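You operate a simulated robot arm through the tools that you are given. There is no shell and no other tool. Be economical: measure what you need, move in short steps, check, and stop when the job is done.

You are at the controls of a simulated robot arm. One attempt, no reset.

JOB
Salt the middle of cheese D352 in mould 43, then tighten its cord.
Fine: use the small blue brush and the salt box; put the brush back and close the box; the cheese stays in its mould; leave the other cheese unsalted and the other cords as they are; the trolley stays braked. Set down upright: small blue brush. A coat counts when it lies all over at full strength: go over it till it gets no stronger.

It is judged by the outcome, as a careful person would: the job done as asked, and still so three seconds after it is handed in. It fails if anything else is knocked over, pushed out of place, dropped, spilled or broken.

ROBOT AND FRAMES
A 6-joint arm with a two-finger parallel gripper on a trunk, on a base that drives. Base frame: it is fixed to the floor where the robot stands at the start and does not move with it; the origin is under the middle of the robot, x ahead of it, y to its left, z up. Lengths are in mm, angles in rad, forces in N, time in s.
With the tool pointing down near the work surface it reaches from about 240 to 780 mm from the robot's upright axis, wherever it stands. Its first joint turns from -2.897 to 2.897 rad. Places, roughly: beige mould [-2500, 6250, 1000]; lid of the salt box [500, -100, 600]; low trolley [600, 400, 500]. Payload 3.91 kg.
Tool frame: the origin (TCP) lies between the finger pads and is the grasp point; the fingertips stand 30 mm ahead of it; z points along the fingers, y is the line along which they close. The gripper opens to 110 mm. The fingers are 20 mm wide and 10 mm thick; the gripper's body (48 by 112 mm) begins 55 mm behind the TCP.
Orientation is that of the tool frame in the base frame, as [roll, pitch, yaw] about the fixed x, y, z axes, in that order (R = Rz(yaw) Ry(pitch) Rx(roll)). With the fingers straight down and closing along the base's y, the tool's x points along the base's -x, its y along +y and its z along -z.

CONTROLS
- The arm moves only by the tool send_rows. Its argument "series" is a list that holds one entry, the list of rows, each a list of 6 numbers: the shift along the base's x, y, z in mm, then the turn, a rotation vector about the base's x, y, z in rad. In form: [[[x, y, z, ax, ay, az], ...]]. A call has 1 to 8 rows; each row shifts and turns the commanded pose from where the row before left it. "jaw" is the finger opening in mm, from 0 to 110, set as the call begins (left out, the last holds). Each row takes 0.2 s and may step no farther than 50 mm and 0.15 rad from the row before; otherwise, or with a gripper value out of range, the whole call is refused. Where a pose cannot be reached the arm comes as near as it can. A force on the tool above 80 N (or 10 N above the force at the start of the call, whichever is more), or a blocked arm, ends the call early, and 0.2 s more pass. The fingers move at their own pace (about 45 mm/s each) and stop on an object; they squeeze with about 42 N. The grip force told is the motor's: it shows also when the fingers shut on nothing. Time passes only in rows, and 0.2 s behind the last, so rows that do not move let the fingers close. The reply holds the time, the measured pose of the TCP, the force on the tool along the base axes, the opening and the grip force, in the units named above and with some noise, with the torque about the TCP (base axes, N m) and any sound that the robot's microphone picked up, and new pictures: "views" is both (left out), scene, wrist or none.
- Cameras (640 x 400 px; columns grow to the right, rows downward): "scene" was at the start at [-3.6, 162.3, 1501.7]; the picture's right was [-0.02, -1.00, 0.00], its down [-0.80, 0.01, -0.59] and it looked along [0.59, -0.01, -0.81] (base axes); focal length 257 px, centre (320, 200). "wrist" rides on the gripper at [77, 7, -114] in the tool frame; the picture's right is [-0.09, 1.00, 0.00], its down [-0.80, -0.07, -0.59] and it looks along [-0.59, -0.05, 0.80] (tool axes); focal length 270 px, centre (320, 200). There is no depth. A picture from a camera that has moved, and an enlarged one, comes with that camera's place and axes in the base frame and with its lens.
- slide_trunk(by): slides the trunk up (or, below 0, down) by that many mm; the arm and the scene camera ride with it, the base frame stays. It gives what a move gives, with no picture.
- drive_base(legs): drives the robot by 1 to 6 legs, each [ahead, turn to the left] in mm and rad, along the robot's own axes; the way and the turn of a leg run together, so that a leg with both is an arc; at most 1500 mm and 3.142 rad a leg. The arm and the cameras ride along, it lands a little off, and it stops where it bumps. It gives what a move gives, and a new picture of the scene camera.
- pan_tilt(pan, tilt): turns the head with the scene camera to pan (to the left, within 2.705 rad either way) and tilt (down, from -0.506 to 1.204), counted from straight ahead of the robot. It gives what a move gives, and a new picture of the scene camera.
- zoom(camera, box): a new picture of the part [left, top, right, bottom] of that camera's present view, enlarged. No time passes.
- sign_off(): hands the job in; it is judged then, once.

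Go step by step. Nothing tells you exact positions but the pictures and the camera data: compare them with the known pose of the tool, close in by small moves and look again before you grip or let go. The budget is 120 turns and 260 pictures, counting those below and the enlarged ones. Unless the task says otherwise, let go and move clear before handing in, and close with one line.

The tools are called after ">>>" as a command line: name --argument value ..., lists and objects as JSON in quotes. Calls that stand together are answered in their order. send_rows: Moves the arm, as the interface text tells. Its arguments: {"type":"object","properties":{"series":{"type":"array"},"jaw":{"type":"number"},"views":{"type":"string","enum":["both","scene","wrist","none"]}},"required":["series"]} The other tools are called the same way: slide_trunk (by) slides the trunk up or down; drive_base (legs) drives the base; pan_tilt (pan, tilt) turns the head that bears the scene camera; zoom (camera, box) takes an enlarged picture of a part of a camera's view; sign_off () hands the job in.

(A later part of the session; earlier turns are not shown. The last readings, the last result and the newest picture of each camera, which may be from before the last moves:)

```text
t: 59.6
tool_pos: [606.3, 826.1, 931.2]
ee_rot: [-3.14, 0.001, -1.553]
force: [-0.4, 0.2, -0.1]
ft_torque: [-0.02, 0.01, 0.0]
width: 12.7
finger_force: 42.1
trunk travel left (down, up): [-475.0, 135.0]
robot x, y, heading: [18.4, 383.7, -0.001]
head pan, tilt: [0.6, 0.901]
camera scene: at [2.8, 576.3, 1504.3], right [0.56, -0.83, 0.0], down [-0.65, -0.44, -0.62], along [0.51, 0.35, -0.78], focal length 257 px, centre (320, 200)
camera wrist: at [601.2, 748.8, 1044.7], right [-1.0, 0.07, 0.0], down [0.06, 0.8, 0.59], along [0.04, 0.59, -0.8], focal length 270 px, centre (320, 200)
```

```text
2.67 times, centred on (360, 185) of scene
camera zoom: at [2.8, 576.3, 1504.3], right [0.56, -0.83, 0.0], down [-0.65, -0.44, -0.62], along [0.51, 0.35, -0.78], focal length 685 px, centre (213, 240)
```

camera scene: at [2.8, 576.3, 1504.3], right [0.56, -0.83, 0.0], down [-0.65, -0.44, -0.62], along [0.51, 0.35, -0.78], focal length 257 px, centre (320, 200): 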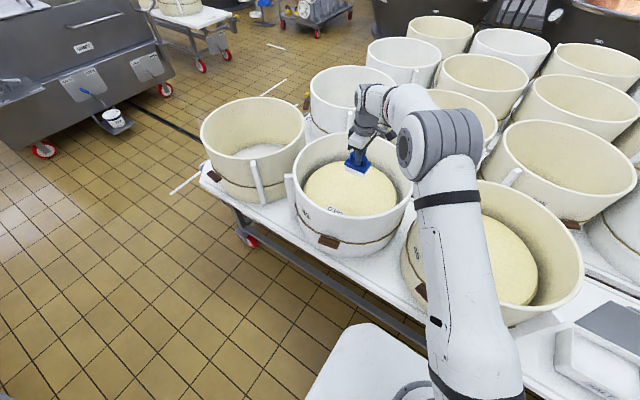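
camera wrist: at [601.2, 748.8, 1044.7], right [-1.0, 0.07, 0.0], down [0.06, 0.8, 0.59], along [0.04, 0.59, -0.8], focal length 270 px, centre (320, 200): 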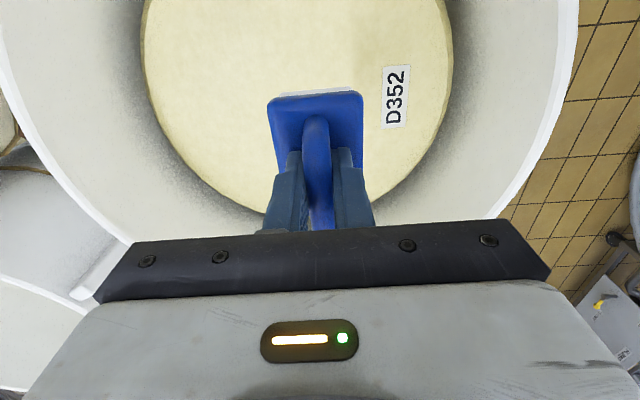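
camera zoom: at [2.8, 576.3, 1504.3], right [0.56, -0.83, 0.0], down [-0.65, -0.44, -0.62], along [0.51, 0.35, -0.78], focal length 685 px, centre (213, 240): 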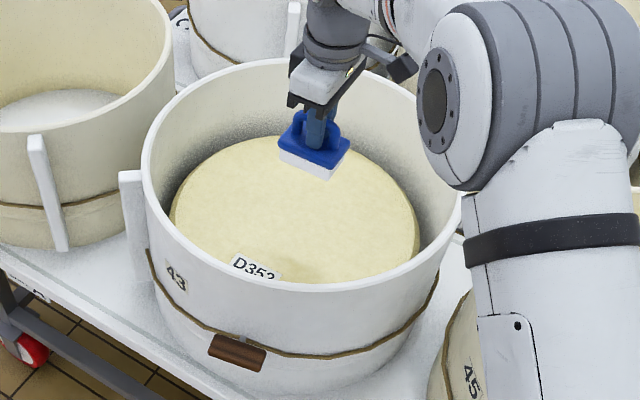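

Refined cheese centre: about [622, 838]. I shift there and lower slowly to contact.

>>> send_rows --series '[[[14, 11, -30, 0, 0, 0], [0, 0, -25, 0, 0, 0], [0, 0, -20, 0, 0, 0]]]' --views "both"

>>> zoom --camera "scene" --box '[270, 110, 450, 260]'

```text
t: 60.4
tool_pos: [620.8, 837.2, 857.3]
ee_rot: [-3.137, -0.001, -1.553]
force: [-0.9, 0.2, -0.5]
ft_torque: [-0.04, 0.05, 0.04]
width: 12.8
finger_force: 41.6
trunk travel left (down, up): [-475.0, 135.0]
robot x, y, heading: [13.1, 380.5, -0.002]
head pan, tilt: [0.6, 0.901]
camera scene: at [2.5, 575.9, 1504.3], right [0.56, -0.83, 0.0], down [-0.65, -0.44, -0.62], along [0.51, 0.35, -0.78], focal length 257 px, centre (320, 200)
camera wrist: at [614.0, 759.5, 970.6], right [-1.0, 0.07, 0.0], down [0.06, 0.8, 0.59], along [0.04, 0.59, -0.8], focal length 270 px, centre (320, 200)
```

scene: 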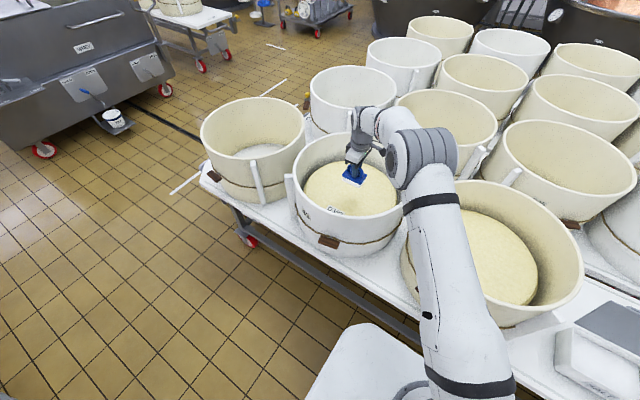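
wrist: 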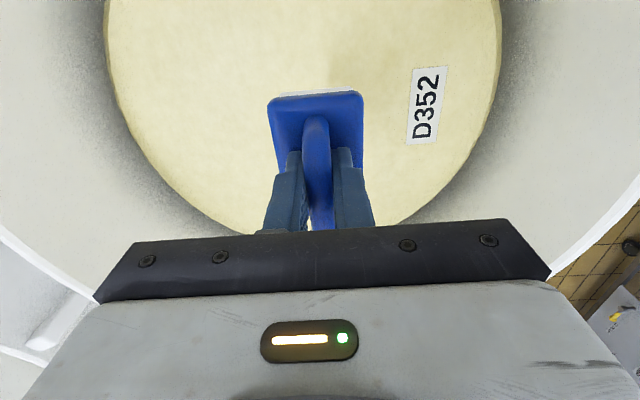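

```text
2.67 times, centred on (360, 185) of scene
camera zoom: at [2.5, 575.9, 1504.3], right [0.56, -0.83, 0.0], down [-0.65, -0.44, -0.62], along [0.51, 0.35, -0.78], focal length 685 px, centre (213, 240)
```

zoom: 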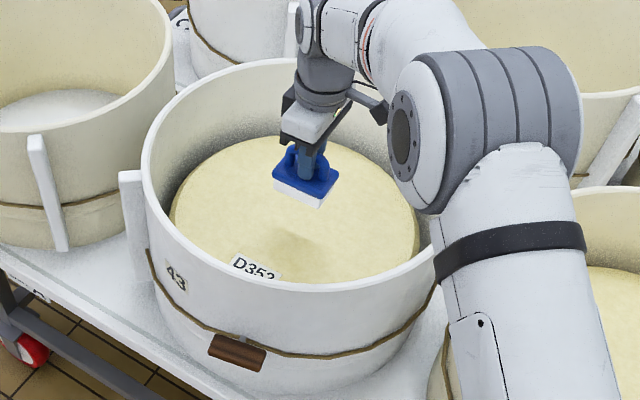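

Aligned with the centre within a few mm. I continue down in small steps to contact.

>>> send_rows --series '[[[0, 0, -12, 0, 0, 0], [0, 0, -8, 0, 0, 0]]]' --views "none"

>>> send_rows --series '[[[0, 0, -5, 0, 0, 0], [0, 0, -4, 0, 0, 0]]]' --views "none"

>>> send_rows --series '[[[0, 0, -4, 0, 0, 0], [0, 0, -3, 0, 0, 0]]]' --views "scene"

>>> zoom --camera "scene" --box '[270, 110, 450, 260]'

```text
t: 61.0
tool_pos: [618.4, 834.9, 836.0]
ee_rot: [-3.141, -0.001, -1.553]
force: [-0.3, 1.2, -1.1]
ft_torque: [0.0, -0.02, -0.02]
width: 12.7
finger_force: 41.8
trunk travel left (down, up): [-475.0, 135.0]
robot x, y, heading: [18.9, 381.7, -0.001]
head pan, tilt: [0.6, 0.901]
```

```text
t: 61.6
tool_pos: [618.6, 835.2, 825.0]
ee_rot: [-3.138, -0.002, -1.553]
force: [-0.6, 0.9, -0.6]
ft_torque: [-0.02, 0.02, 0.02]
width: 13.0
finger_force: 41.7
trunk travel left (down, up): [-475.0, 135.0]
robot x, y, heading: [16.7, 381.3, -0.001]
head pan, tilt: [0.6, 0.901]
```

```text
t: 62.2
tool_pos: [616.9, 833.9, 818.5]
ee_rot: [-3.141, 0.001, -1.553]
force: [1.0, -0.6, -1.2]
ft_torque: [-0.02, 0.0, -0.01]
width: 12.8
finger_force: 41.8
trunk travel left (down, up): [-475.0, 135.0]
robot x, y, heading: [16.2, 381.6, -0.001]
head pan, tilt: [0.6, 0.901]
camera scene: at [2.6, 576.0, 1504.3], right [0.56, -0.83, 0.0], down [-0.65, -0.44, -0.62], along [0.51, 0.35, -0.78], focal length 257 px, centre (320, 200)
```

scene: 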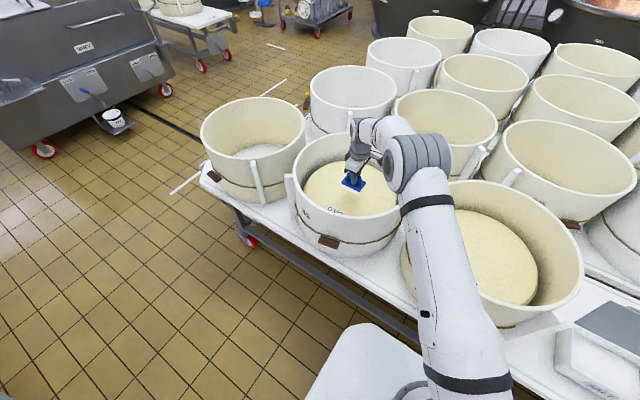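

```text
2.67 times, centred on (360, 185) of scene
camera zoom: at [2.6, 576.0, 1504.3], right [0.56, -0.83, 0.0], down [-0.65, -0.44, -0.62], along [0.51, 0.35, -0.78], focal length 685 px, centre (213, 240)
```

zoom: 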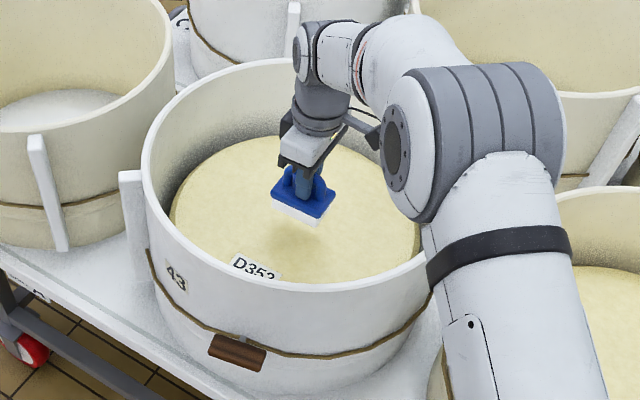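

No contact yet; I keep going down.

>>> send_rows --series '[[[2, 2, -5, 0, 0, 0], [2, 2, -5, 0, 0, 0]]]' --views "none"

>>> send_rows --series '[[[0, 0, -5, 0, 0, 0], [0, 0, -5, 0, 0, 0]]]' --views "none"

>>> send_rows --series '[[[0, 0, -5, 0, 0, 0], [0, 0, -5, 0, 0, 0]]]' --views "scene"

>>> zoom --camera "scene" --box '[270, 110, 450, 260]'

```text
t: 62.8
tool_pos: [621.2, 840.1, 808.3]
ee_rot: [-3.14, 0.0, -1.554]
force: [0.4, 0.2, -1.6]
ft_torque: [-0.03, 0.0, 0.01]
width: 12.8
finger_force: 42.1
trunk travel left (down, up): [-475.0, 135.0]
robot x, y, heading: [15.6, 380.2, 0.002]
head pan, tilt: [0.6, 0.901]
```

```text
t: 63.4
tool_pos: [621.5, 838.3, 799.6]
ee_rot: [-3.14, 0.0, -1.554]
force: [0.6, -0.1, -1.3]
ft_torque: [-0.02, -0.03, -0.01]
width: 12.8
finger_force: 42.1
trunk travel left (down, up): [-475.0, 135.0]
robot x, y, heading: [18.7, 382.1, 0.004]
head pan, tilt: [0.6, 0.901]
```

```text
t: 64.0
tool_pos: [621.3, 839.4, 789.8]
ee_rot: [-3.138, 0.0, -1.553]
force: [-0.1, -0.5, -0.9]
ft_torque: [-0.02, -0.02, 0.0]
width: 12.9
finger_force: 41.9
trunk travel left (down, up): [-475.0, 135.0]
robot x, y, heading: [16.8, 384.8, -0.003]
head pan, tilt: [0.6, 0.901]
camera scene: at [2.6, 576.1, 1504.3], right [0.56, -0.83, 0.0], down [-0.65, -0.44, -0.62], along [0.51, 0.35, -0.78], focal length 257 px, centre (320, 200)
```

scene: 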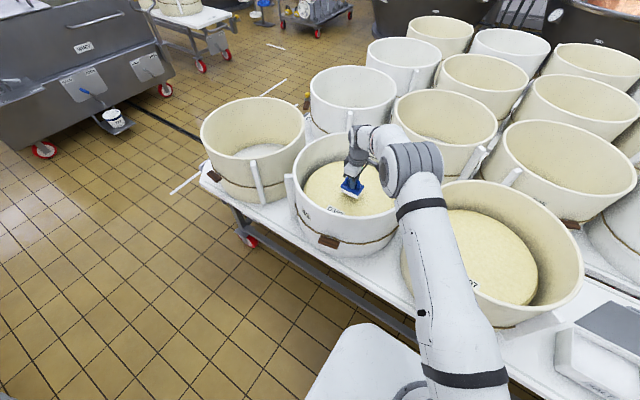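

```text
2.67 times, centred on (360, 185) of scene
camera zoom: at [2.6, 576.1, 1504.3], right [0.56, -0.83, 0.0], down [-0.65, -0.44, -0.62], along [0.51, 0.35, -0.78], focal length 685 px, centre (213, 240)
```

zoom: 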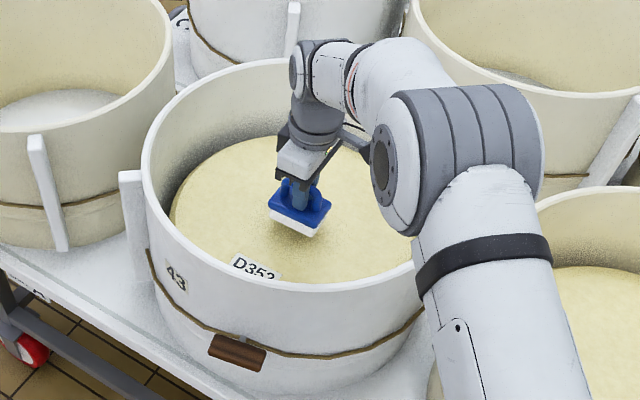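

Still no contact; the cheese lies lower than I computed. Continue.

>>> send_rows --series '[[[0, 0, -5, 0, 0, 0], [0, 0, -5, 0, 0, 0]]]' --views "none"

>>> send_rows --series '[[[0, 0, -4, 0, 0, 0], [0, 0, -3, 0, 0, 0]]]' --views "scene"

>>> zoom --camera "scene" --box '[270, 110, 450, 260]'

```text
t: 64.6
tool_pos: [621.4, 838.5, 779.2]
ee_rot: [-3.141, 0.001, -1.552]
force: [-0.6, 0.5, -1.6]
ft_torque: [0.0, -0.03, -0.01]
width: 12.9
finger_force: 42.0
trunk travel left (down, up): [-475.0, 135.0]
robot x, y, heading: [18.7, 378.7, 0.0]
head pan, tilt: [0.6, 0.901]
```

```text
t: 65.2
tool_pos: [621.0, 837.0, 771.8]
ee_rot: [-3.142, 0.0, -1.554]
force: [-0.3, 0.7, -1.1]
ft_torque: [-0.03, -0.02, 0.01]
width: 12.8
finger_force: 41.8
trunk travel left (down, up): [-475.0, 135.0]
robot x, y, heading: [13.2, 379.4, 0.003]
head pan, tilt: [0.6, 0.901]
camera scene: at [2.6, 576.1, 1504.3], right [0.56, -0.83, 0.0], down [-0.65, -0.44, -0.62], along [0.51, 0.35, -0.78], focal length 257 px, centre (320, 200)
```

scene: 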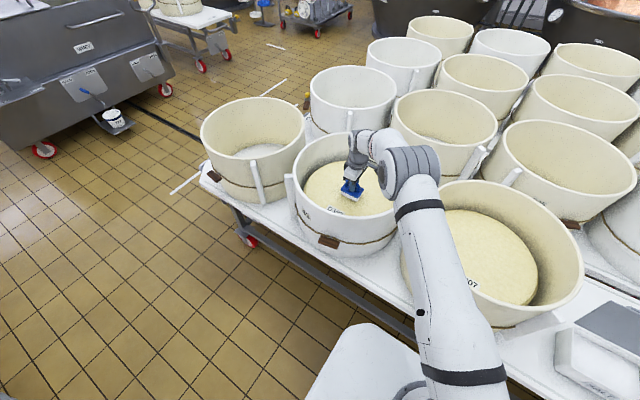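

```text
2.67 times, centred on (360, 185) of scene
camera zoom: at [2.6, 576.1, 1504.3], right [0.56, -0.83, 0.0], down [-0.65, -0.44, -0.62], along [0.51, 0.35, -0.78], focal length 685 px, centre (213, 240)
```

zoom: 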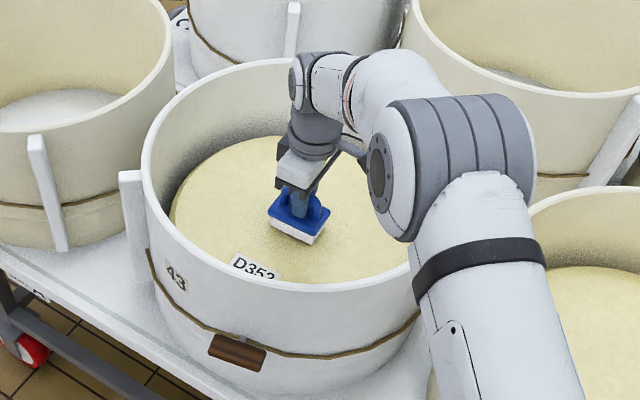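

By foreshortening, the cheese centre projects right where the brush is. Nearly touching; continue.

>>> send_rows --series '[[[0, 2, -4, 0, 0, 0], [0, 0, -4, 0, 0, 0]]]' --views "none"

>>> send_rows --series '[[[0, 2, -4, 0, 0, 0]]]' --views "none"

>>> send_rows --series '[[[0, 0, -3, 0, 0, 0]]]' --views "wrist"

>>> zoom --camera "scene" --box '[270, 110, 450, 260]'

```text
t: 65.8
tool_pos: [622.5, 839.6, 768.6]
ee_rot: [-3.138, 0.002, -1.553]
force: [2.2, -2.1, 15.0]
ft_torque: [-0.57, 0.12, 0.08]
width: 12.6
finger_force: 41.7
trunk travel left (down, up): [-475.0, 135.0]
robot x, y, heading: [17.3, 383.7, -0.004]
head pan, tilt: [0.6, 0.901]
```

```text
t: 66.2
tool_pos: [623.6, 840.2, 767.4]
ee_rot: [-3.132, 0.005, -1.555]
force: [4.1, -13.8, 43.6]
ft_torque: [-1.25, 0.19, 0.13]
width: 12.6
finger_force: 42.1
trunk travel left (down, up): [-475.0, 135.0]
robot x, y, heading: [16.9, 379.6, -0.002]
head pan, tilt: [0.6, 0.901]
```

```text
t: 66.6
tool_pos: [622.0, 841.6, 767.9]
ee_rot: [-3.129, 0.005, -1.555]
force: [2.8, -17.7, 56.6]
ft_torque: [-1.43, 0.34, 0.06]
width: 12.7
finger_force: 42.5
trunk travel left (down, up): [-475.0, 135.0]
robot x, y, heading: [16.6, 383.7, -0.002]
head pan, tilt: [0.6, 0.901]
camera wrist: at [615.8, 763.1, 881.1], right [-1.0, 0.07, -0.01], down [0.05, 0.8, 0.6], along [0.05, 0.6, -0.8], focal length 270 px, centre (320, 200)
```

wrist: 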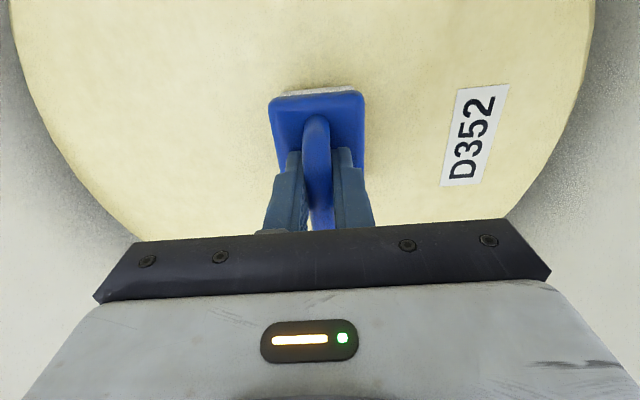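

```text
2.67 times, centred on (360, 185) of scene
camera zoom: at [-3.1, 570.1, 1505.6], right [0.56, -0.83, 0.0], down [-0.64, -0.44, -0.63], along [0.52, 0.35, -0.78], focal length 685 px, centre (213, 240)
```

zoom: 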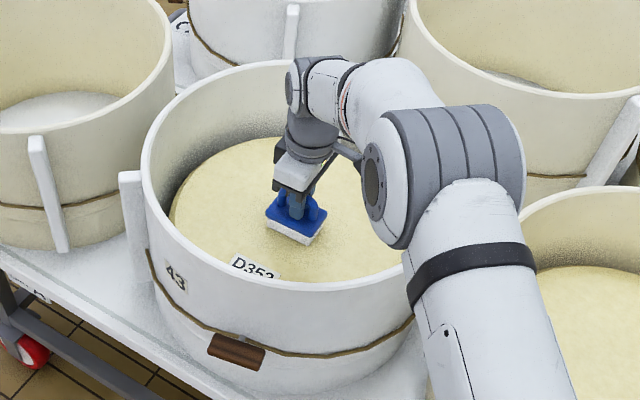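

Contact with the cheese at TCP z ≈ 768.5. I ease the pressure and wipe a little within reach, then lift to see the effect.

>>> send_rows --series '[[[0, -4, 10, 0, 0, 0], [0, -20, 0, 0, 0, 0], [0, -20, 0, 0, 0, 0], [-15, 0, 0, 0, 0, 0], [0, 20, 0, 0, 0, 0], [0, 20, 0, 0, 0, 0]]]' --views "none"

>>> send_rows --series '[[[0, 0, 10, 0, 0, 0], [0, 0, 40, 0, 0, 0], [0, -20, 45, 0, 0, 0], [0, -45, 20, 0, 0, 0], [0, -45, 20, 0, 0, 0]]]' --views "both"

>>> zoom --camera "scene" --box '[270, 110, 450, 260]'

```text
t: 68.0
tool_pos: [606.7, 835.8, 769.4]
ee_rot: [-3.14, 0.001, -1.555]
force: [-0.3, -6.1, 19.2]
ft_torque: [0.43, 0.2, 0.06]
width: 12.6
finger_force: 42.1
trunk travel left (down, up): [-475.0, 135.0]
robot x, y, heading: [16.6, 380.9, -0.007]
head pan, tilt: [0.6, 0.901]
```

```text
t: 69.2
tool_pos: [607.4, 725.0, 904.3]
ee_rot: [-3.14, 0.0, -1.554]
force: [-0.1, 0.2, -1.1]
ft_torque: [-0.05, 0.0, -0.01]
width: 12.8
finger_force: 42.6
trunk travel left (down, up): [-475.0, 135.0]
robot x, y, heading: [15.6, 377.3, -0.004]
head pan, tilt: [0.6, 0.901]
camera scene: at [2.2, 575.4, 1504.4], right [0.56, -0.83, 0.0], down [-0.65, -0.44, -0.62], along [0.51, 0.35, -0.78], focal length 257 px, centre (320, 200)
camera wrist: at [601.6, 647.8, 1019.1], right [-1.0, 0.07, 0.0], down [0.05, 0.8, 0.59], along [0.04, 0.59, -0.8], focal length 270 px, centre (320, 200)
```

scene: 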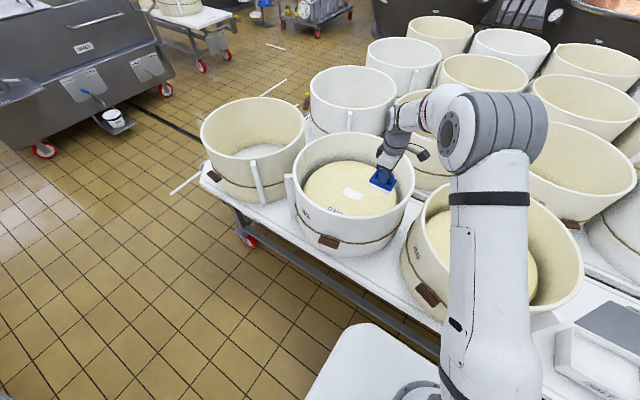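
wrist: 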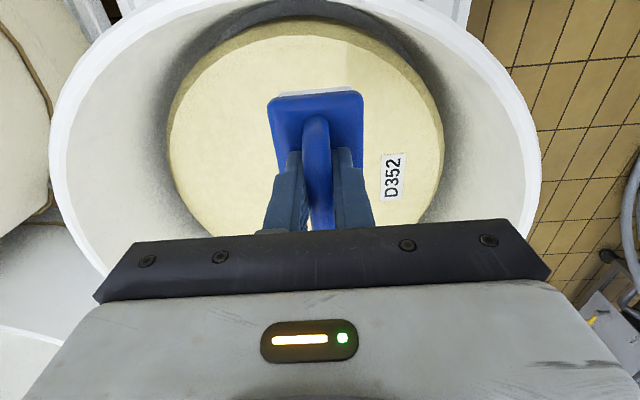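

```text
2.67 times, centred on (360, 185) of scene
camera zoom: at [2.2, 575.4, 1504.4], right [0.56, -0.83, 0.0], down [-0.65, -0.44, -0.62], along [0.51, 0.35, -0.78], focal length 685 px, centre (213, 240)
```

zoom: 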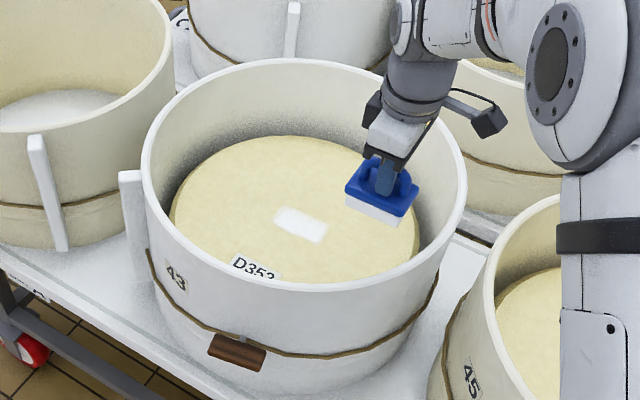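

A white patch has appeared at the middle. I zoom in closer to judge its size and strength.

>>> zoom --camera "scene" --box '[310, 155, 405, 220]'

```text
6.15 times, centred on (358, 188) of scene
camera zoom: at [2.2, 575.4, 1504.4], right [0.56, -0.83, 0.0], down [-0.65, -0.44, -0.62], along [0.51, 0.35, -0.78], focal length 1580 px, centre (89, 277)
```

zoom: 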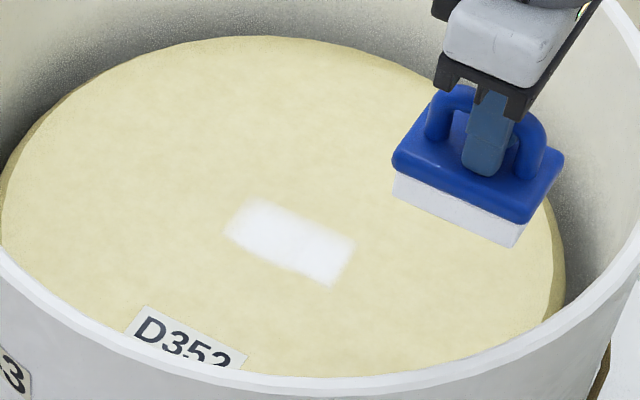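

The stamp sits at the centre, about one brush footprint. I go over it again with firmer pressure and short strokes around it, to see whether it grows or strengthens.

>>> send_rows --series '[[[8, 45, -10, 0, 0, 0], [7, 45, -10, 0, 0, 0], [0, 25, -35, 0, 0, 0], [0, 0, -45, 0, 0, 0], [0, 0, -30, 0, 0, 0], [0, 0, -9, 0, 0, 0]]]' --views "none"

>>> send_rows --series '[[[0, -12, 0, 0, 0, 0], [0, -12, 0, 0, 0, 0], [0, -12, 0, 0, 0, 0], [-12, 0, 0, 0, 0, 0], [0, 12, 0, 0, 0, 0], [0, 12, 0, 0, 0, 0], [0, 12, 0, 0, 0, 0]]]' --views "none"

>>> send_rows --series '[[[-12, 0, 0, 0, 0, 0], [0, -12, 0, 0, 0, 0], [0, -12, 0, 0, 0, 0], [0, -12, 0, 0, 0, 0], [12, 0, 0, 0, 0, 0], [12, 12, 0, 0, 0, 0]]]' --views "none"

>>> send_rows --series '[[[0, 0, 15, 0, 0, 0], [0, 0, 40, 0, 0, 0], [0, -20, 45, 0, 0, 0], [0, -45, 20, 0, 0, 0], [0, -45, 20, 0, 0, 0]]]' --views "none"

>>> zoom --camera "scene" --box '[310, 155, 405, 220]'

```text
t: 70.6
tool_pos: [628.0, 844.1, 767.2]
ee_rot: [-3.132, 0.005, -1.554]
force: [5.4, -4.1, 27.1]
ft_torque: [-0.83, 0.26, 0.14]
width: 12.5
finger_force: 41.6
trunk travel left (down, up): [-475.0, 135.0]
robot x, y, heading: [17.5, 383.9, -0.003]
head pan, tilt: [0.6, 0.901]
```

```text
t: 72.2
tool_pos: [608.8, 840.4, 767.5]
ee_rot: [-3.138, 0.003, -1.553]
force: [-1.5, -14.6, 38.0]
ft_torque: [-0.61, 0.18, 0.09]
width: 12.8
finger_force: 42.0
trunk travel left (down, up): [-475.0, 135.0]
robot x, y, heading: [16.5, 381.0, -0.002]
head pan, tilt: [0.6, 0.901]
```

```text
t: 73.6
tool_pos: [619.4, 816.1, 768.3]
ee_rot: [-3.136, 0.0, -1.555]
force: [-5.1, -9.2, 30.1]
ft_torque: [-0.04, 0.16, 0.07]
width: 13.1
finger_force: 42.2
trunk travel left (down, up): [-475.0, 135.0]
robot x, y, heading: [17.8, 384.0, -0.002]
head pan, tilt: [0.6, 0.901]
```

```text
t: 74.8
tool_pos: [624.8, 712.2, 904.6]
ee_rot: [-3.139, 0.001, -1.554]
force: [0.2, -0.9, -1.0]
ft_torque: [0.02, 0.02, 0.0]
width: 12.9
finger_force: 42.1
trunk travel left (down, up): [-475.0, 135.0]
robot x, y, heading: [19.4, 381.8, -0.002]
head pan, tilt: [0.6, 0.901]
```

```text
6.15 times, centred on (358, 188) of scene
camera zoom: at [2.2, 575.5, 1504.3], right [0.56, -0.83, 0.0], down [-0.65, -0.44, -0.62], along [0.51, 0.35, -0.78], focal length 1580 px, centre (89, 277)
```

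zoom: 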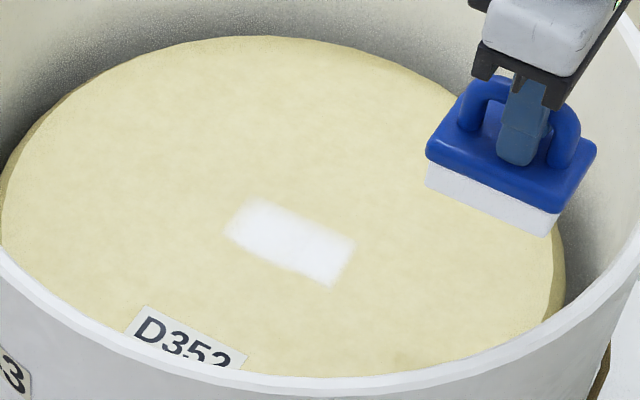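

The salted zone is fixed: about 76 × 38 mm around [634, 845]. To go over all of it comfortably I need a closer stand, so I tuck the arm and shift the base about 250 mm left.

>>> send_rows --series '[[[-5, -20, 45, 0, 0, 0], [-30, -35, 20, 0, 0, 0], [-35, -35, 5, 0, 0, 0], [-35, -35, 0, 0, 0, 0], [-35, -35, 0, 0, 0, 0], [-35, -35, 0, 0, 0, 0], [-35, -35, 0, 0, 0, 0], [-25, -40, 0, 0, 0, 0]]]' --views "none"

>>> send_rows --series '[[[-5, -40, 0, 0, 0, 0]]]' --views "none"

>>> drive_base --legs '[[-225, 0], [0, 1.571], [260, 0], [0, -1.571], [230, 0]]'

```text
refused: row 2 steps farther than a row can; nothing moved
```

```text
t: 75.2
tool_pos: [620.3, 672.2, 901.5]
ee_rot: [-3.14, 0.0, -1.553]
force: [0.2, 0.3, -0.7]
ft_torque: [-0.02, 0.04, -0.01]
width: 12.8
finger_force: 42.3
trunk travel left (down, up): [-475.0, 135.0]
robot x, y, heading: [17.6, 380.3, 0.002]
head pan, tilt: [0.6, 0.901]
```

```text
t: 87.2
tool_pos: [612.1, 963.2, 901.2]
ee_rot: [3.141, -0.001, -1.518]
force: [1.4, -1.3, -1.3]
ft_torque: [0.0, 0.02, -0.02]
width: 12.7
finger_force: 42.5
trunk travel left (down, up): [-475.0, 135.0]
robot x, y, heading: [16.8, 667.1, 0.03]
head pan, tilt: [0.6, 0.901]
camera scene: at [0.7, 860.5, 1504.4], right [0.59, -0.81, 0.0], down [-0.64, -0.46, -0.62], along [0.5, 0.36, -0.78], focal length 257 px, centre (320, 200)
```

scene: 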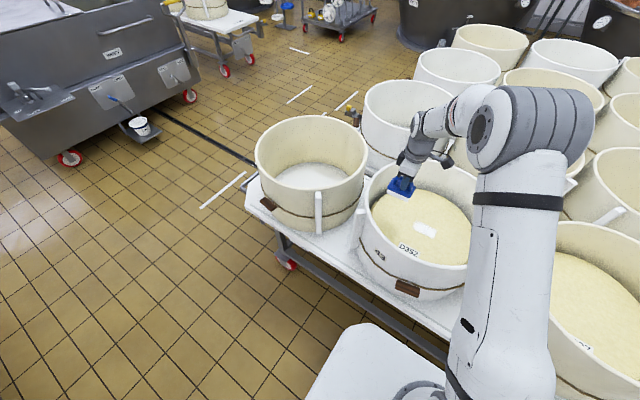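

The refused tuck meant the arm rode extended, but it cleared everything: no force and all in place. Now I stand at [17, 667]; I move over the patch and look.

>>> send_rows --series '[[[7, -39, 0, 0, 0, 0], [7, -39, 0, 0, 0, 0], [6, -40, -10, 0, 0, -0.05]]]' --views "both"

>>> zoom --camera "scene" --box '[360, 150, 500, 250]'

```text
t: 88.0
tool_pos: [632.7, 844.6, 890.8]
ee_rot: [-3.14, 0.002, -1.569]
force: [-0.7, -0.1, -0.8]
ft_torque: [-0.02, 0.01, 0.0]
width: 12.8
finger_force: 42.8
trunk travel left (down, up): [-475.0, 135.0]
robot x, y, heading: [18.5, 669.0, 0.023]
head pan, tilt: [0.6, 0.901]
camera scene: at [-1.6, 860.1, 1504.4], right [0.59, -0.81, 0.0], down [-0.64, -0.46, -0.62], along [0.5, 0.36, -0.78], focal length 257 px, centre (320, 200)
camera wrist: at [626.6, 768.0, 1005.6], right [-1.0, 0.09, 0.0], down [0.07, 0.8, 0.59], along [0.05, 0.59, -0.8], focal length 270 px, centre (320, 200)
```

scene: 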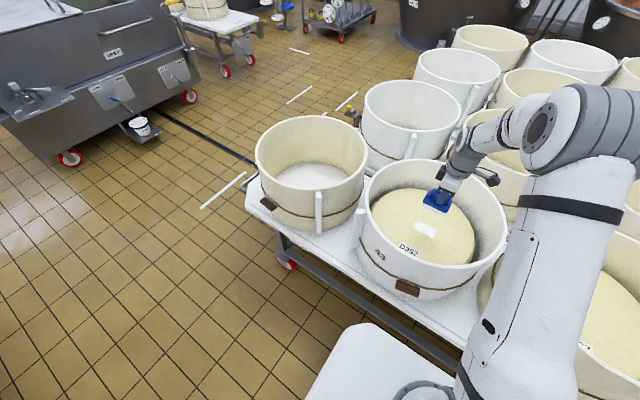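
wrist: 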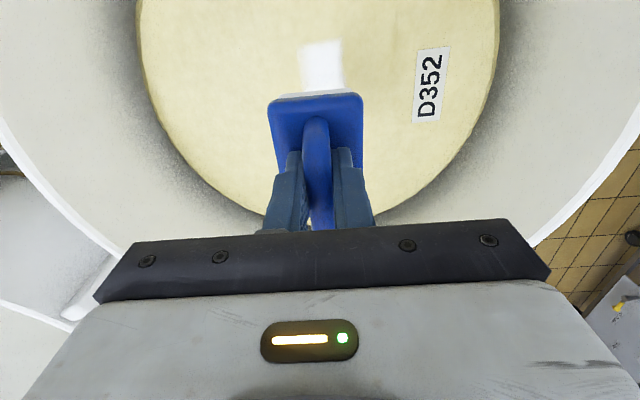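

```text
4.00 times, centred on (430, 200) of scene
camera zoom: at [-1.6, 860.1, 1504.4], right [0.59, -0.81, 0.0], down [-0.64, -0.46, -0.62], along [0.5, 0.36, -0.78], focal length 1027 px, centre (-120, 200)
```

zoom: 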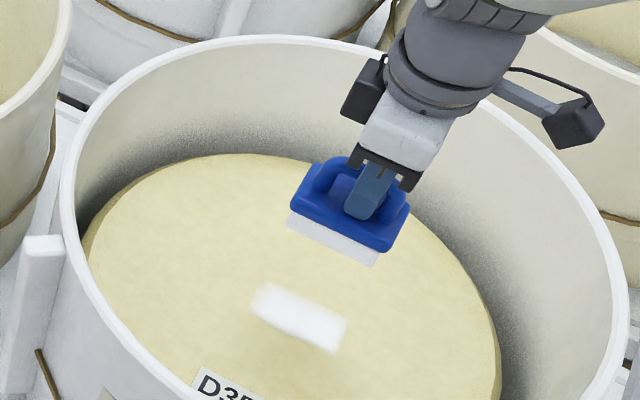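

The patch spans x 607–651, y 801–880 and lines up with the cheese's centre. I make another full pass, overlapping its edges.

>>> send_rows --series '[[[-3, -3, -45, 0, 0, 0], [0, 0, -45, 0, 0, 0], [0, 0, -26, 0, 0, 0], [0, 0, -9, 0, 0, 0], [0, 0, 0, 0, 0, 0], [0, 10, 0, 0, 0, 0], [0, 10, 0, 0, 0, 0], [0, 10, 0, 0, 0, 0]]]' --views "none"

>>> send_rows --series '[[[8, 0, 0, 0, 0, 0], [8, 0, 0, 0, 0, 0], [0, -12, 0, 0, 0, 0], [0, -12, 0, 0, 0, 0], [0, -12, 0, 0, 0, 0], [0, -12, 0, 0, 0, 0], [-8, -12, 0, 0, 0, 0], [-8, 0, 0, 0, 0, 0]]]' --views "none"

>>> send_rows --series '[[[-8, 0, 0, 0, 0, 0], [-8, 12, 0, 0, 0, 0], [0, 12, 0, 0, 0, 0], [0, 12, 0, 0, 0, 0], [0, 12, 0, 0, 0, 0], [0, 12, 0, 0, 0, 0], [8, -15, 0, 0, 0, 0], [8, -15, 0, 0, 0, 0]]]' --views "none"

>>> send_rows --series '[[[0, 0, 10, 0, 0, 0], [0, 0, 45, 0, 0, 0], [0, 20, 45, 0, 0, 0], [0, 45, 20, 0, 0, 0], [0, 45, 0, 0, 0, 0]]]' --views "scene"

>>> zoom --camera "scene" --box '[360, 150, 500, 250]'

```text
t: 89.8
tool_pos: [626.2, 870.4, 767.9]
ee_rot: [-3.136, 0.0, -1.568]
force: [-0.2, -3.8, 14.8]
ft_torque: [-0.07, -0.01, 0.06]
width: 12.8
finger_force: 41.9
trunk travel left (down, up): [-475.0, 135.0]
robot x, y, heading: [16.1, 667.1, 0.027]
head pan, tilt: [0.6, 0.901]
```

```text
t: 91.6
tool_pos: [627.8, 810.2, 767.9]
ee_rot: [-3.137, -0.002, -1.57]
force: [7.1, -1.4, 19.0]
ft_torque: [-0.16, 0.0, 0.04]
width: 12.4
finger_force: 41.6
trunk travel left (down, up): [-475.0, 135.0]
robot x, y, heading: [16.0, 670.0, 0.023]
head pan, tilt: [0.6, 0.901]
```

```text
t: 93.4
tool_pos: [626.3, 842.4, 768.3]
ee_rot: [-3.138, -0.001, -1.569]
force: [-3.6, 5.6, 16.8]
ft_torque: [0.31, 0.17, -0.07]
width: 12.8
finger_force: 42.1
trunk travel left (down, up): [-475.0, 135.0]
robot x, y, heading: [16.1, 666.7, 0.026]
head pan, tilt: [0.6, 0.901]
```

```text
t: 94.6
tool_pos: [626.0, 952.8, 886.7]
ee_rot: [-3.141, -0.001, -1.569]
force: [-0.2, 0.6, -0.1]
ft_torque: [-0.02, 0.02, 0.0]
width: 13.0
finger_force: 42.3
trunk travel left (down, up): [-475.0, 135.0]
robot x, y, heading: [14.1, 666.7, 0.025]
head pan, tilt: [0.6, 0.901]
camera scene: at [-1.6, 861.1, 1504.2], right [0.59, -0.81, 0.0], down [-0.64, -0.46, -0.62], along [0.5, 0.36, -0.78], focal length 257 px, centre (320, 200)
```

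scene: 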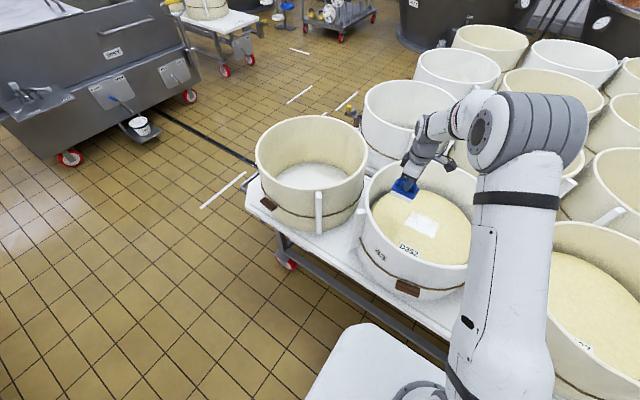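

```text
4.00 times, centred on (430, 200) of scene
camera zoom: at [-1.6, 861.1, 1504.2], right [0.59, -0.81, 0.0], down [-0.64, -0.46, -0.62], along [0.5, 0.36, -0.78], focal length 1027 px, centre (-120, 200)
```

zoom: 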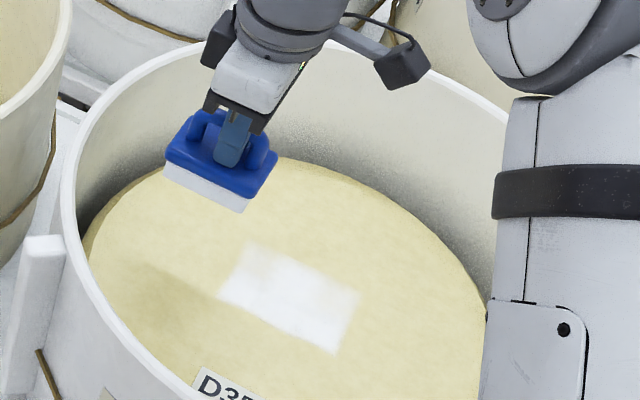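

Light pressure (about 15–19 N) does lay salt and the patch grew; the hard presses did not. I now cover the whole middle systematically in lanes at this light pressure.

>>> send_rows --series '[[[-24, -35, 0, 0, 0, 0], [-24, -36, -20, 0, 0, 0], [0, 0, -45, 0, 0, 0], [0, 0, -40, 0, 0, 0], [0, 0, -13, 0, 0, 0], [0, 0, -3, 0, 0, 0]]]' --views "none"

>>> send_rows --series '[[[0, -16, 0, 0, 0, 0], [0, -16, 0, 0, 0, 0], [0, -16, 0, 0, 0, 0], [0, -16, 0, 0, 0, 0], [0, -16, 0, 0, 0, 0], [17, 0, 0, 0, 0, 0]]]' --views "none"

>>> send_rows --series '[[[0, 16, 0, 0, 0, 0], [0, 16, 0, 0, 0, 0], [0, 16, 0, 0, 0, 0], [0, 16, 0, 0, 0, 0], [0, 16, 0, 0, 0, 0], [17, 0, 0, 0, 0, 0]]]' --views "none"

>>> send_rows --series '[[[0, -16, 0, 0, 0, 0], [0, -16, 0, 0, 0, 0], [0, -16, 0, 0, 0, 0], [0, -16, 0, 0, 0, 0], [0, -16, 0, 0, 0, 0], [17, 0, 0, 0, 0, 0]]]' --views "none"

>>> zoom --camera "scene" --box '[360, 150, 500, 250]'

```text
t: 96.0
tool_pos: [580.4, 880.7, 767.7]
ee_rot: [-3.137, 0.002, -1.566]
force: [-1.8, 0.0, 16.8]
ft_torque: [-0.27, 0.13, -0.02]
width: 13.0
finger_force: 41.7
trunk travel left (down, up): [-475.0, 135.0]
robot x, y, heading: [16.3, 664.1, 0.025]
head pan, tilt: [0.6, 0.901]
```

```text
t: 97.4
tool_pos: [593.7, 797.9, 767.5]
ee_rot: [-3.138, 0.0, -1.57]
force: [-11.6, -1.7, 31.8]
ft_torque: [-0.24, 0.32, 0.02]
width: 12.7
finger_force: 41.9
trunk travel left (down, up): [-475.0, 135.0]
robot x, y, heading: [19.2, 668.6, 0.025]
head pan, tilt: [0.6, 0.901]
```

```text
t: 98.8
tool_pos: [611.4, 878.8, 767.1]
ee_rot: [-3.135, 0.001, -1.567]
force: [-11.0, 4.4, 36.4]
ft_torque: [0.5, 0.54, 0.05]
width: 12.7
finger_force: 41.6
trunk travel left (down, up): [-475.0, 135.0]
robot x, y, heading: [18.2, 668.2, 0.025]
head pan, tilt: [0.6, 0.901]
```

```text
t: 100.2
tool_pos: [626.9, 800.3, 768.1]
ee_rot: [-3.14, -0.002, -1.57]
force: [-8.8, -4.4, 25.5]
ft_torque: [-0.09, -0.02, -0.05]
width: 12.8
finger_force: 42.3
trunk travel left (down, up): [-475.0, 135.0]
robot x, y, heading: [20.4, 669.6, 0.028]
head pan, tilt: [0.6, 0.901]
```

```text
4.00 times, centred on (430, 200) of scene
camera zoom: at [-5.9, 859.5, 1504.3], right [0.59, -0.81, 0.0], down [-0.63, -0.46, -0.62], along [0.51, 0.36, -0.78], focal length 1027 px, centre (-120, 200)
```

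zoom: 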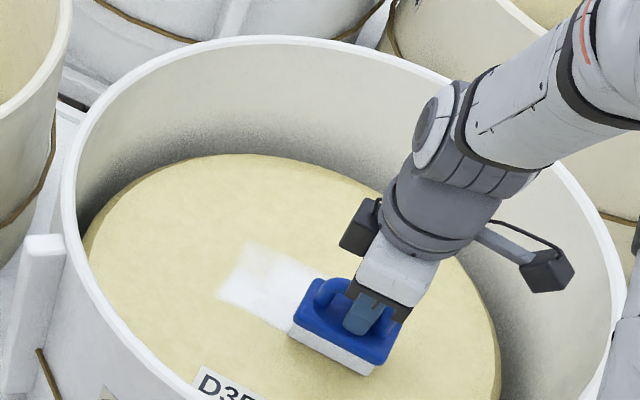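

Forces crept to 25–36 N in those lanes and nothing was added. I lighten to ~10 N and stroke here toward -y to test whether salt still comes off.

>>> send_rows --series '[[[0, 0, 2, 0, 0, 0]]]' --views "none"

>>> send_rows --series '[[[0, -8, 0.5, 0, 0, 0], [0, -8, 0, 0, 0, 0], [0, -8, 0, 0, 0, 0]]]' --views "none"

>>> send_rows --series '[[[0, 0, 15, 0, 0, 0], [0, 0, 45, 0, 0, 0], [0, 45, 20, 0, 0, 0], [0, 45, 20, 0, 0, 0], [0, 45, 20, 0, 0, 0], [0, 40, 0, 0, 0, 0]]]' --views "scene"

>>> zoom --camera "scene" --box '[360, 150, 500, 250]'

```text
t: 100.6
tool_pos: [630.6, 800.0, 767.4]
ee_rot: [3.14, 0.0, -1.57]
force: [-1.4, -1.9, 3.7]
ft_torque: [-0.1, 0.01, -0.03]
width: 12.8
finger_force: 42.2
trunk travel left (down, up): [-475.0, 135.0]
robot x, y, heading: [16.1, 665.1, 0.025]
head pan, tilt: [0.6, 0.901]
```

```text
t: 101.4
tool_pos: [629.8, 777.1, 768.1]
ee_rot: [-3.141, 0.001, -1.569]
force: [0.7, 0.2, -1.3]
ft_torque: [0.0, -0.02, 0.01]
width: 12.7
finger_force: 42.2
trunk travel left (down, up): [-475.0, 135.0]
robot x, y, heading: [18.0, 666.2, 0.028]
head pan, tilt: [0.6, 0.901]
```

```text
t: 102.8
tool_pos: [629.6, 956.9, 891.2]
ee_rot: [-3.141, -0.002, -1.57]
force: [-0.6, 0.2, -1.9]
ft_torque: [0.0, 0.02, -0.01]
width: 12.9
finger_force: 42.4
trunk travel left (down, up): [-475.0, 135.0]
robot x, y, heading: [19.2, 664.1, 0.023]
head pan, tilt: [0.6, 0.901]
camera scene: at [-1.5, 861.0, 1504.3], right [0.59, -0.81, 0.0], down [-0.64, -0.46, -0.62], along [0.5, 0.36, -0.78], focal length 257 px, centre (320, 200)
```

scene: 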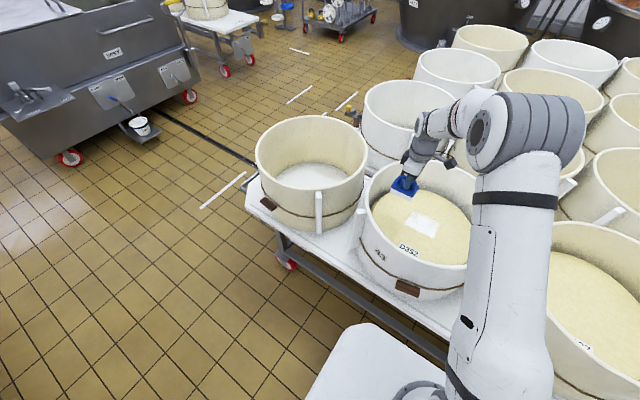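

```text
4.00 times, centred on (430, 200) of scene
camera zoom: at [-1.5, 861.0, 1504.3], right [0.59, -0.81, 0.0], down [-0.64, -0.46, -0.62], along [0.5, 0.36, -0.78], focal length 1027 px, centre (-120, 200)
```

zoom: 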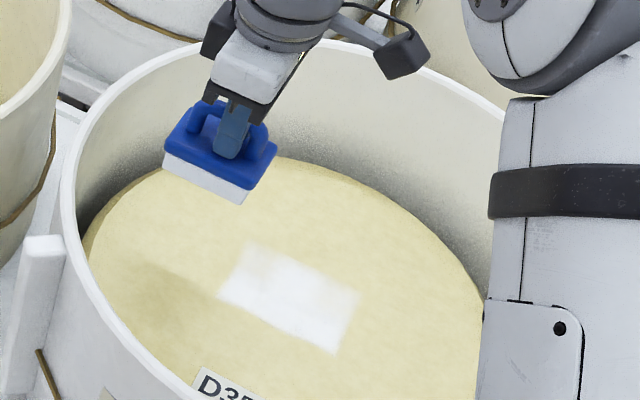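

Contact was lost in that test. I look closer at the present patch.

>>> zoom --camera "scene" --box '[405, 200, 460, 245]'

```text
8.89 times, centred on (432, 222) of scene
camera zoom: at [-1.5, 861.0, 1504.3], right [0.59, -0.81, 0.0], down [-0.64, -0.46, -0.62], along [0.5, 0.36, -0.78], focal length 2282 px, centre (-680, 0)
```

zoom: 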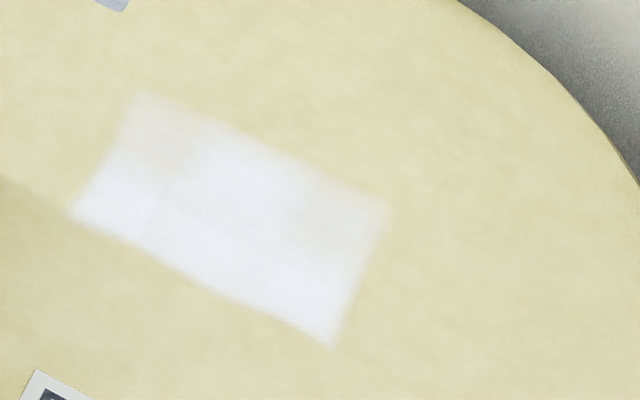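

The swept area took salt (about 68 × 130 mm, fainter on the far side) and the brush now seems spent. I tuck the arm and go for more salt, choosing a stand at about [80, 440] from which both box and cheese can be reached.

>>> send_rows --series '[[[0, -20, 45, 0, 0, 0], [-30, -32, 18, 0, 0, 0], [-30, -33, 16, 0, 0, 0], [-30, -33, 16, 0, 0, 0], [-30, -33, 16, 0, 0, 0], [-35, -33, 10, 0, 0, 0], [-35, -33, 5, 0, 0, 0], [-35, -33, 0, 0, 0, 0]]]' --views "none"

>>> send_rows --series '[[[-20, -25, 0, 0, 0, 0]]]' --views "none"

```text
t: 104.6
tool_pos: [400.6, 699.3, 1017.7]
ee_rot: [-3.138, 0.0, -1.569]
force: [-0.9, -0.5, -0.5]
ft_torque: [0.01, 0.04, 0.0]
width: 12.9
finger_force: 42.1
trunk travel left (down, up): [-475.0, 135.0]
robot x, y, heading: [20.3, 664.4, 0.026]
head pan, tilt: [0.6, 0.901]
```

```text
t: 105.0
tool_pos: [380.9, 674.7, 1015.4]
ee_rot: [-3.139, 0.001, -1.569]
force: [-0.4, 0.3, -1.5]
ft_torque: [-0.01, 0.02, -0.02]
width: 12.7
finger_force: 41.8
trunk travel left (down, up): [-475.0, 135.0]
robot x, y, heading: [15.9, 667.9, 0.023]
head pan, tilt: [0.6, 0.901]
```

Arm tucked. Now the drive.

>>> drive_base --legs '[[-225, 0], [0, -1.595], [225, 0], [0, 1.571], [285, 0]]'

>>> pan_tilt --pan -0.5 --tilt 0.9

```text
t: 117.3
tool_pos: [448.2, 459.9, 1014.8]
ee_rot: [-3.139, -0.001, -1.561]
force: [0.4, 0.4, -0.3]
ft_torque: [0.0, -0.03, 0.02]
width: 12.6
finger_force: 41.7
trunk travel left (down, up): [-475.0, 135.0]
robot x, y, heading: [79.8, 450.9, 0.034]
head pan, tilt: [0.6, 0.901]
camera scene: at [63.7, 645.0, 1504.3], right [0.59, -0.81, 0.0], down [-0.63, -0.46, -0.62], along [0.5, 0.37, -0.78], focal length 257 px, centre (320, 200)
```

scene: 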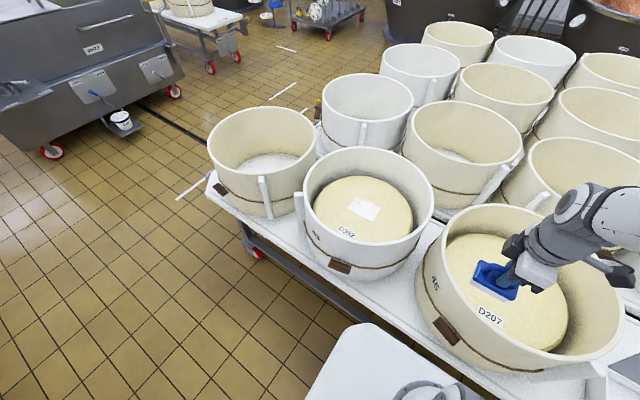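

```text
t: 118.7
tool_pos: [448.8, 459.4, 1015.1]
ee_rot: [-3.14, -0.001, -1.56]
force: [0.7, -0.8, 0.0]
ft_torque: [-0.03, 0.02, 0.03]
width: 12.9
finger_force: 42.6
trunk travel left (down, up): [-475.0, 135.0]
robot x, y, heading: [85.3, 451.8, 0.031]
head pan, tilt: [-0.499, 0.901]
camera scene: at [69.8, 566.4, 1504.3], right [-0.45, -0.89, 0.0], down [-0.7, 0.35, -0.62], along [0.55, -0.28, -0.78], focal length 257 px, centre (320, 200)
```

scene: 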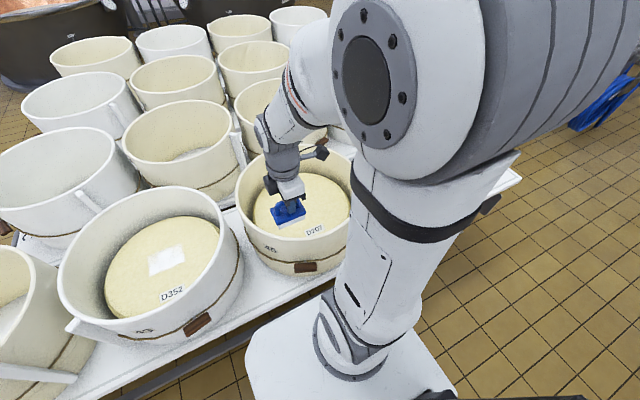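

Standing at [82, 451]. I take the brush over to the salt box, staying high.

>>> send_rows --series '[[[8, -48, 0, 0, 0, 0], [8, -48, 0, 0, 0, 0], [8, -48, 0, 0, 0, 0], [8, -48, 0, 0, 0, 0], [8, -48, 0, 0, 0, 0], [8, -48, 0, 0, 0, 0], [8, -48, 0, 0, 0, 0], [8, -48, 0, 0, 0, 0]]]' --views "none"

>>> send_rows --series '[[[8, -40, -20, 0, 0, 0], [8, -40, -25, 0, 0, 0], [8, -40, -25, 0, 0, 0], [8, -21, -40, 0, 0, 0], [0, 0, -45, 0, 0, 0], [0, 0, -45, 0, 0, 0]]]' --views "both"

```text
t: 120.5
tool_pos: [509.6, 73.1, 1014.7]
ee_rot: [-3.14, -0.001, -1.559]
force: [0.1, 0.3, -1.3]
ft_torque: [0.0, 0.03, 0.0]
width: 12.8
finger_force: 42.0
trunk travel left (down, up): [-475.0, 135.0]
robot x, y, heading: [82.9, 448.9, 0.029]
head pan, tilt: [-0.499, 0.901]
```

```text
t: 121.8
tool_pos: [541.9, -64.6, 817.0]
ee_rot: [-3.139, 0.0, -1.561]
force: [0.2, 1.0, -1.4]
ft_torque: [-0.04, 0.03, 0.02]
width: 12.8
finger_force: 42.1
trunk travel left (down, up): [-475.0, 135.0]
robot x, y, heading: [81.2, 450.3, 0.033]
head pan, tilt: [-0.499, 0.901]
camera scene: at [70.2, 566.0, 1504.4], right [-0.45, -0.89, 0.0], down [-0.7, 0.35, -0.62], along [0.55, -0.28, -0.78], focal length 257 px, centre (320, 200)
camera wrist: at [536.5, -141.7, 931.5], right [-1.0, 0.08, 0.0], down [0.06, 0.8, 0.59], along [0.05, 0.59, -0.8], focal length 270 px, centre (320, 200)
```

scene: 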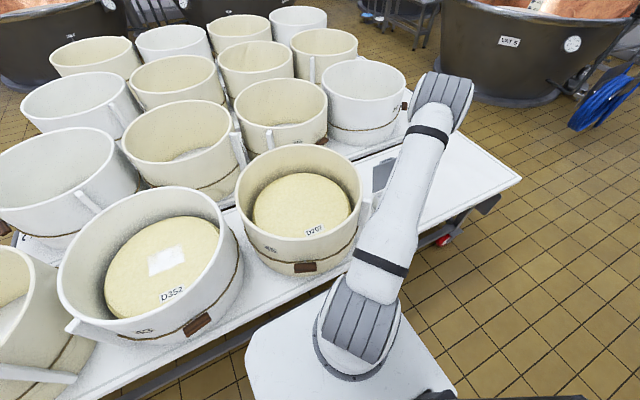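
wrist: 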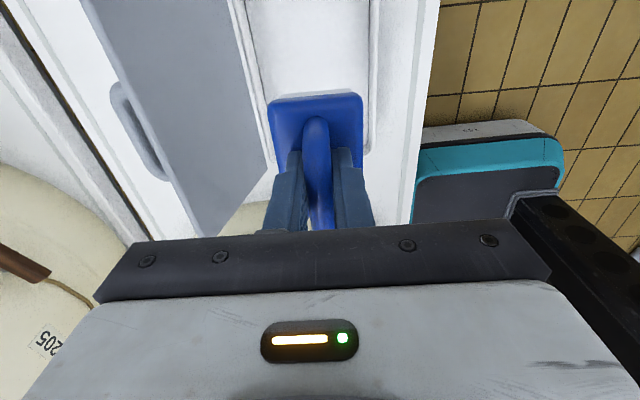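

The bristle strip now shows pale blue again: the brush is indeed spent. I dip it (contact at TCP ≈ 668) and look at the patch meanwhile.

>>> zoom --camera "scene" --box '[90, 200, 240, 310]'

>>> send_rows --series '[[[3, 0, -45, 0, 0, 0], [0, 0, -45, 0, 0, 0], [0, 0, -40, 0, 0, 0], [0, 0, -14, 0, 0, 0]]]' --views "none"

>>> send_rows --series '[[[0, 0, -5, 0, 0, 0], [0, 0, -2, 0, 0, 0], [0, 0, 0, 0, 0, 0]]]' --views "none"

```text
3.64 times, centred on (165, 255) of scene
camera zoom: at [70.2, 566.0, 1504.4], right [-0.45, -0.89, 0.0], down [-0.7, 0.35, -0.62], along [0.55, -0.28, -0.78], focal length 934 px, centre (884, 0)
```

zoom: 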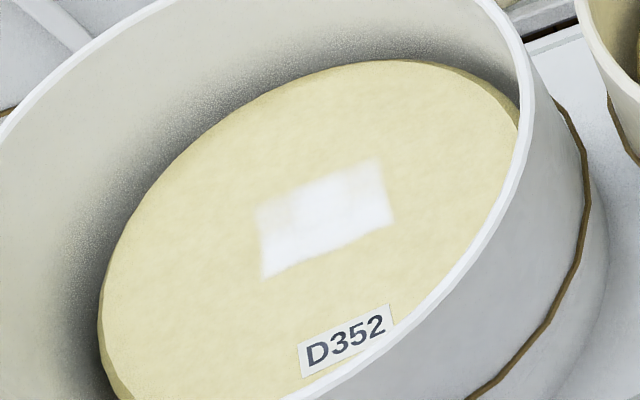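

```text
t: 122.8
tool_pos: [546.2, -66.9, 669.6]
ee_rot: [3.141, -0.001, -1.561]
force: [0.9, -0.1, -1.3]
ft_torque: [0.05, -0.02, 0.01]
width: 13.0
finger_force: 42.2
trunk travel left (down, up): [-475.0, 135.0]
robot x, y, heading: [86.9, 450.1, 0.03]
head pan, tilt: [-0.499, 0.901]
```

```text
t: 123.7
tool_pos: [546.9, -66.8, 667.4]
ee_rot: [-3.135, -0.006, -1.562]
force: [2.9, -0.1, 27.5]
ft_torque: [1.1, 0.19, -0.02]
width: 12.8
finger_force: 41.5
trunk travel left (down, up): [-475.0, 135.0]
robot x, y, heading: [83.5, 450.4, 0.032]
head pan, tilt: [-0.499, 0.901]
```

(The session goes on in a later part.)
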